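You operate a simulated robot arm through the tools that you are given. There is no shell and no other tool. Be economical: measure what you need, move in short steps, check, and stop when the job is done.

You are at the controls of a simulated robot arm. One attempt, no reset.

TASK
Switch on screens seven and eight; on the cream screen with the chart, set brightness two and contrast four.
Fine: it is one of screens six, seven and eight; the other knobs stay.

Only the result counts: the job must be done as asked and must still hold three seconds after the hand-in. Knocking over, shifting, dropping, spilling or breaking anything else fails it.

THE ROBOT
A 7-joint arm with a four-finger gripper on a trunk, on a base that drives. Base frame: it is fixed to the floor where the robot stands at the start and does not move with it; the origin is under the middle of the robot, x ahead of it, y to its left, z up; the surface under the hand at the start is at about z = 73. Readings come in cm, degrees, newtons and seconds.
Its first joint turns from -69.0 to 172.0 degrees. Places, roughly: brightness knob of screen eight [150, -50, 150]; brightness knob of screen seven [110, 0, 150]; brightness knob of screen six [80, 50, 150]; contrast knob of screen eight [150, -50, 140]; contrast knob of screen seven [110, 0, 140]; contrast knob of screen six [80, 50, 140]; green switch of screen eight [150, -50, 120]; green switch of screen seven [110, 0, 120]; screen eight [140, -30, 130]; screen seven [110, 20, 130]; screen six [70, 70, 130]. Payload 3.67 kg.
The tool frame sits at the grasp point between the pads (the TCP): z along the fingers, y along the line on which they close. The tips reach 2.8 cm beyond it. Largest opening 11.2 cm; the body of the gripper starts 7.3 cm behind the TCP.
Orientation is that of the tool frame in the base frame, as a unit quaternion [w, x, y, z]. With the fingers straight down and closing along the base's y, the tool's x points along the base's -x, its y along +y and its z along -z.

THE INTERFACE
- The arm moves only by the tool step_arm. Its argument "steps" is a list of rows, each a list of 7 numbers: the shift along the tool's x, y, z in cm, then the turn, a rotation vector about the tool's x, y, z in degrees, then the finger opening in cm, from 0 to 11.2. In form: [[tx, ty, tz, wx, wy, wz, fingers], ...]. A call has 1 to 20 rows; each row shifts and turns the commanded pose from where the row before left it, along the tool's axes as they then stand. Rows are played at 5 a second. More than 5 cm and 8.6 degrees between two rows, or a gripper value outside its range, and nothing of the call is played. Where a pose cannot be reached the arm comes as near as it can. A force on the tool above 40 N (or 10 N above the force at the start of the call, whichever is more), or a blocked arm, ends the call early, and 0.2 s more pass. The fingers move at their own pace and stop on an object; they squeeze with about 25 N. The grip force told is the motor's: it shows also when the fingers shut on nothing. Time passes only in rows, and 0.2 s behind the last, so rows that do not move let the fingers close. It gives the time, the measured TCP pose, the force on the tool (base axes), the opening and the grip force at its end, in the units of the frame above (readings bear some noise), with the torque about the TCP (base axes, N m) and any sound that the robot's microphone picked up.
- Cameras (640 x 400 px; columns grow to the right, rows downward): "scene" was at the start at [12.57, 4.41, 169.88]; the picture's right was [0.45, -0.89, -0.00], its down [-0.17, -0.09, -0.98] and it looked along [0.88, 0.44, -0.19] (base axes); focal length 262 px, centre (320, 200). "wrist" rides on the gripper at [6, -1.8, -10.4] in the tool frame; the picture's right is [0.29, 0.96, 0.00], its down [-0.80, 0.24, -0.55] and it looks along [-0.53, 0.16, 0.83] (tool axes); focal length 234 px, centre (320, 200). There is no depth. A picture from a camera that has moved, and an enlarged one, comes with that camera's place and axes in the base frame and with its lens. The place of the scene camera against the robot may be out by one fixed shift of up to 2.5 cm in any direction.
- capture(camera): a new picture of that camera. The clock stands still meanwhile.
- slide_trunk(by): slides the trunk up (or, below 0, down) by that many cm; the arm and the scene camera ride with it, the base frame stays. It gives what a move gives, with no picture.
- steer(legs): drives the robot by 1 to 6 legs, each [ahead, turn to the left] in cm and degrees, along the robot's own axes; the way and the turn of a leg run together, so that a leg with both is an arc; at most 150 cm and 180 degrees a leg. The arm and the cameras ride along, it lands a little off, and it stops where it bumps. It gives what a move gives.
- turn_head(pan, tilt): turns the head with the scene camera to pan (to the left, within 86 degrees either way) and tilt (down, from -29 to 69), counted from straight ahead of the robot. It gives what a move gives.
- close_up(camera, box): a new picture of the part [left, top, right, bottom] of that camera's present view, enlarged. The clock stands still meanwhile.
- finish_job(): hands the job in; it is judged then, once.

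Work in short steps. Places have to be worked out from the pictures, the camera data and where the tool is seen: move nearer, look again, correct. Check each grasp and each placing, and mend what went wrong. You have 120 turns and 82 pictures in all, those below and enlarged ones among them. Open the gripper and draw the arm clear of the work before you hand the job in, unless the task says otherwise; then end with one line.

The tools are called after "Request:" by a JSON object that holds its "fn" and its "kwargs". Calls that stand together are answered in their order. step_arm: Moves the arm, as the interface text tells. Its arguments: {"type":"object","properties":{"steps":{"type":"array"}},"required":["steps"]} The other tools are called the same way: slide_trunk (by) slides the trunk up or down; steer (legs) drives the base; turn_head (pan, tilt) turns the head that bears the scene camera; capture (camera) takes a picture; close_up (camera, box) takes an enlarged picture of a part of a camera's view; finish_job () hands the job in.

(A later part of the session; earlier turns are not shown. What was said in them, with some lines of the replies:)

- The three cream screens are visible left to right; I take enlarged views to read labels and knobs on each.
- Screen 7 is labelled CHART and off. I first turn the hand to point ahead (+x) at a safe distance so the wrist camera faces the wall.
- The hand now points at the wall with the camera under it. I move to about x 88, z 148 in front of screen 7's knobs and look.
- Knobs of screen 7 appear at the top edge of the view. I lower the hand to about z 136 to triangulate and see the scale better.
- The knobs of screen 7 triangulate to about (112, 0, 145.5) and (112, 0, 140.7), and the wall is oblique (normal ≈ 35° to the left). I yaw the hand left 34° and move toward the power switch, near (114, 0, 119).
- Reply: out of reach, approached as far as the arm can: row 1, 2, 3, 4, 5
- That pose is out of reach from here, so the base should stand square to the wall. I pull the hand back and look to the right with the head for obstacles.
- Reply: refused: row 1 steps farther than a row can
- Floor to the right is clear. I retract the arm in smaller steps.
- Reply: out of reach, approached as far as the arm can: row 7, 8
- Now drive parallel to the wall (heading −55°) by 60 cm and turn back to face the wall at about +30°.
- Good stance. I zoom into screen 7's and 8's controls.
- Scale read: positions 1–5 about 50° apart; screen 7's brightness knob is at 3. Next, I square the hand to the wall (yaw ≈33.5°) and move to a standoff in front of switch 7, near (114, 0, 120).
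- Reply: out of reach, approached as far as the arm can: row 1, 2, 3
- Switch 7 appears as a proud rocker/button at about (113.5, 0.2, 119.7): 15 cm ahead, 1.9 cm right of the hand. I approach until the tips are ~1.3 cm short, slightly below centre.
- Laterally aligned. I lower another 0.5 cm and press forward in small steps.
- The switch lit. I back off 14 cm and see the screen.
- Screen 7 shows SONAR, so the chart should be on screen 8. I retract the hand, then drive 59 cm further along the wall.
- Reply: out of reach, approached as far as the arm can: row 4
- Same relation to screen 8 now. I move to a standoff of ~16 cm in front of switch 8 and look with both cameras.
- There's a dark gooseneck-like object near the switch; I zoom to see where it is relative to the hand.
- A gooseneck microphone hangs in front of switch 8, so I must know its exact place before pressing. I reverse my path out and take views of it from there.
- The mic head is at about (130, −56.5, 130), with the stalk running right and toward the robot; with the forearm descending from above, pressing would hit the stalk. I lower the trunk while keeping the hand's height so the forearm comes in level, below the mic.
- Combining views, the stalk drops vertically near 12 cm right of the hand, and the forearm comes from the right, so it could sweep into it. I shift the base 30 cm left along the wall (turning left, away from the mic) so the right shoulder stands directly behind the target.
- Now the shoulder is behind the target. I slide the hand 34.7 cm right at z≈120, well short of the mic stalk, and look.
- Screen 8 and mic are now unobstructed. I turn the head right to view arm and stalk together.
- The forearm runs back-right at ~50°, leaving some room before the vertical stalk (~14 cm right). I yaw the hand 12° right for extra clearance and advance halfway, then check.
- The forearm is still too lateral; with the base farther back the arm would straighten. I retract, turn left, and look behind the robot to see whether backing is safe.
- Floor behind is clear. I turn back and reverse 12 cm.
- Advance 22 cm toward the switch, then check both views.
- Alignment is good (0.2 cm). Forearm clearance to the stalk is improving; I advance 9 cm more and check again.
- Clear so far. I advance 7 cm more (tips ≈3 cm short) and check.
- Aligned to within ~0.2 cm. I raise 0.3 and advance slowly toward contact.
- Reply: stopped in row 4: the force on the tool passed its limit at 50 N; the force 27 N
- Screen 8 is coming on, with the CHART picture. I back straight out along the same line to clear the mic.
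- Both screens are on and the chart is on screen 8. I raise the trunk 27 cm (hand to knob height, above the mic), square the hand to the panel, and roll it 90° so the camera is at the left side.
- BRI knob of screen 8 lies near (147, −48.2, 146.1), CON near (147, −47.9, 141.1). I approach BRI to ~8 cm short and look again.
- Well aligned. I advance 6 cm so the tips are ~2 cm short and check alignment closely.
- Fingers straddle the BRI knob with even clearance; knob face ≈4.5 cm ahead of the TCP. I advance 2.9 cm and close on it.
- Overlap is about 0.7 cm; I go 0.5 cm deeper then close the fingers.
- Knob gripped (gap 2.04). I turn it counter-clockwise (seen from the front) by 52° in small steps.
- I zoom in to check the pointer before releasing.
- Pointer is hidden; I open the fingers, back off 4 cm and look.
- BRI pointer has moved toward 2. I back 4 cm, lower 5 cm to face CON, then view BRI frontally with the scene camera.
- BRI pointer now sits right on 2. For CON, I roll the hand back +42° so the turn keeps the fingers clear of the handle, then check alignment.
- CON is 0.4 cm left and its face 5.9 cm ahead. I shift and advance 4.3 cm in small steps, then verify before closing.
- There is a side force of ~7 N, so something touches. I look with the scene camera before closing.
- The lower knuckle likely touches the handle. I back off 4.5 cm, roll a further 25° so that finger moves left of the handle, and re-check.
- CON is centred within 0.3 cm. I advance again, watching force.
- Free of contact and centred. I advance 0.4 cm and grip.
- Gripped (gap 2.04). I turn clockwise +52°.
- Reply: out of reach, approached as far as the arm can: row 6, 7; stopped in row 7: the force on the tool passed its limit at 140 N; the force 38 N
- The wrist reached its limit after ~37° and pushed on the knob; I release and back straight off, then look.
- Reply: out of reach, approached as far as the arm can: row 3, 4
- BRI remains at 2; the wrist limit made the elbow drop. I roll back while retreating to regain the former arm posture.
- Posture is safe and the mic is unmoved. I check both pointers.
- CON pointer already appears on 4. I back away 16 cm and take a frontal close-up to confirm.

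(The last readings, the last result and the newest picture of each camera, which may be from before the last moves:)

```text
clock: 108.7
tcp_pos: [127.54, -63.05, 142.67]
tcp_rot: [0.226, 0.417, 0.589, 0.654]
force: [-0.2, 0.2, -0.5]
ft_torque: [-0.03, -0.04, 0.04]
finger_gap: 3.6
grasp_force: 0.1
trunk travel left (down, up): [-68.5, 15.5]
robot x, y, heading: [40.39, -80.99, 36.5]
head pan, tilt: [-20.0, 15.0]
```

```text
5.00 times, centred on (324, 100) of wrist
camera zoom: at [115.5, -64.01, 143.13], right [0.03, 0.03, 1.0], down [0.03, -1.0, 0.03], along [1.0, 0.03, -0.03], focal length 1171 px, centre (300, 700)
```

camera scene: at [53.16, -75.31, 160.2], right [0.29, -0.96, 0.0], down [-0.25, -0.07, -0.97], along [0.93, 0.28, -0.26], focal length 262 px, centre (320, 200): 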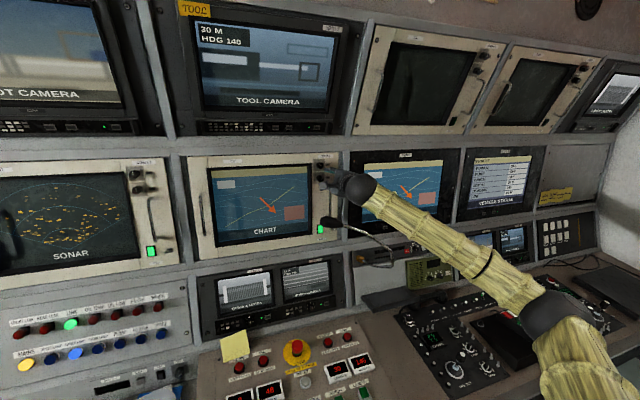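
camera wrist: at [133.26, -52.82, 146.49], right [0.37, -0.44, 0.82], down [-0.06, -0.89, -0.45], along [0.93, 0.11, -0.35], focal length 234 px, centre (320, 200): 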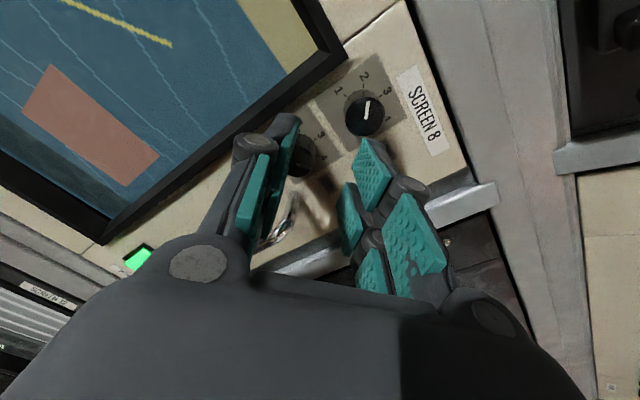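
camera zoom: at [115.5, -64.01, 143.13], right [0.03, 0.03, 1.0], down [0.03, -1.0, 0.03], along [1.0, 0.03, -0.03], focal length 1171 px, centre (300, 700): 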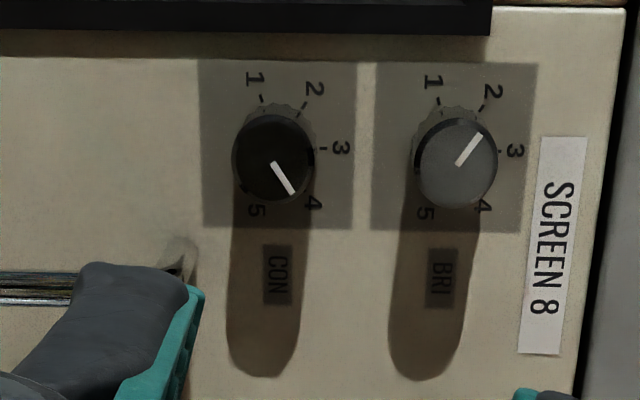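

Frontal view: BRI on 2, CON on 4, both screens lit. I draw back a little further with the gripper open and take a last overview.

Request:
{"fn": "step_arm", "kwargs": {"steps": [[0, 0, -3, 0, 0, 0, 6], [0, 0, -3, 0, 0, 0, 8], [0, 0, 0, 0, 0, 0, 8]]}}

Request:
{"fn": "capture", "kwargs": {"camera": "scene"}}

```text
clock: 109.5
tcp_pos: [122.59, -66.61, 143.17]
tcp_rot: [0.226, 0.417, 0.589, 0.654]
force: [0.9, 0.3, 0.1]
ft_torque: [0.0, -0.01, -0.02]
finger_gap: 7.99
grasp_force: 0.0
trunk travel left (down, up): [-68.5, 15.5]
robot x, y, heading: [40.93, -81.29, 36.6]
head pan, tilt: [-20.0, 15.0]
```

```text
7 pictures are left
camera scene: at [53.18, -75.24, 160.2], right [0.29, -0.96, 0.0], down [-0.25, -0.07, -0.97], along [0.93, 0.28, -0.26], focal length 262 px, centre (320, 200)
```

scene: 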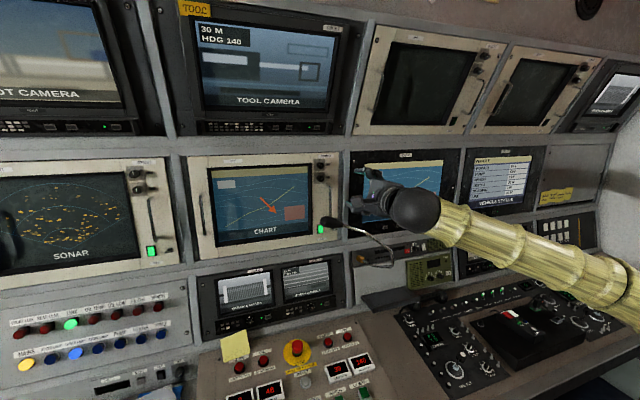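

Everything is in place: screens 7 and 8 are on, the chart screen (8) is at brightness 2 and contrast 4, and the mic has not moved. I hand in.

Request:
{"fn": "finish_job", "kwargs": {}}

```text
The job is handed in.
```

Screens seven and eight are on. Screen eight turned out to be the cream one showing the chart (screen seven is labelled CHART but shows sonar), so I set its brightness to 2 and contrast to 4. The knobs on screens six and seven were not touched.
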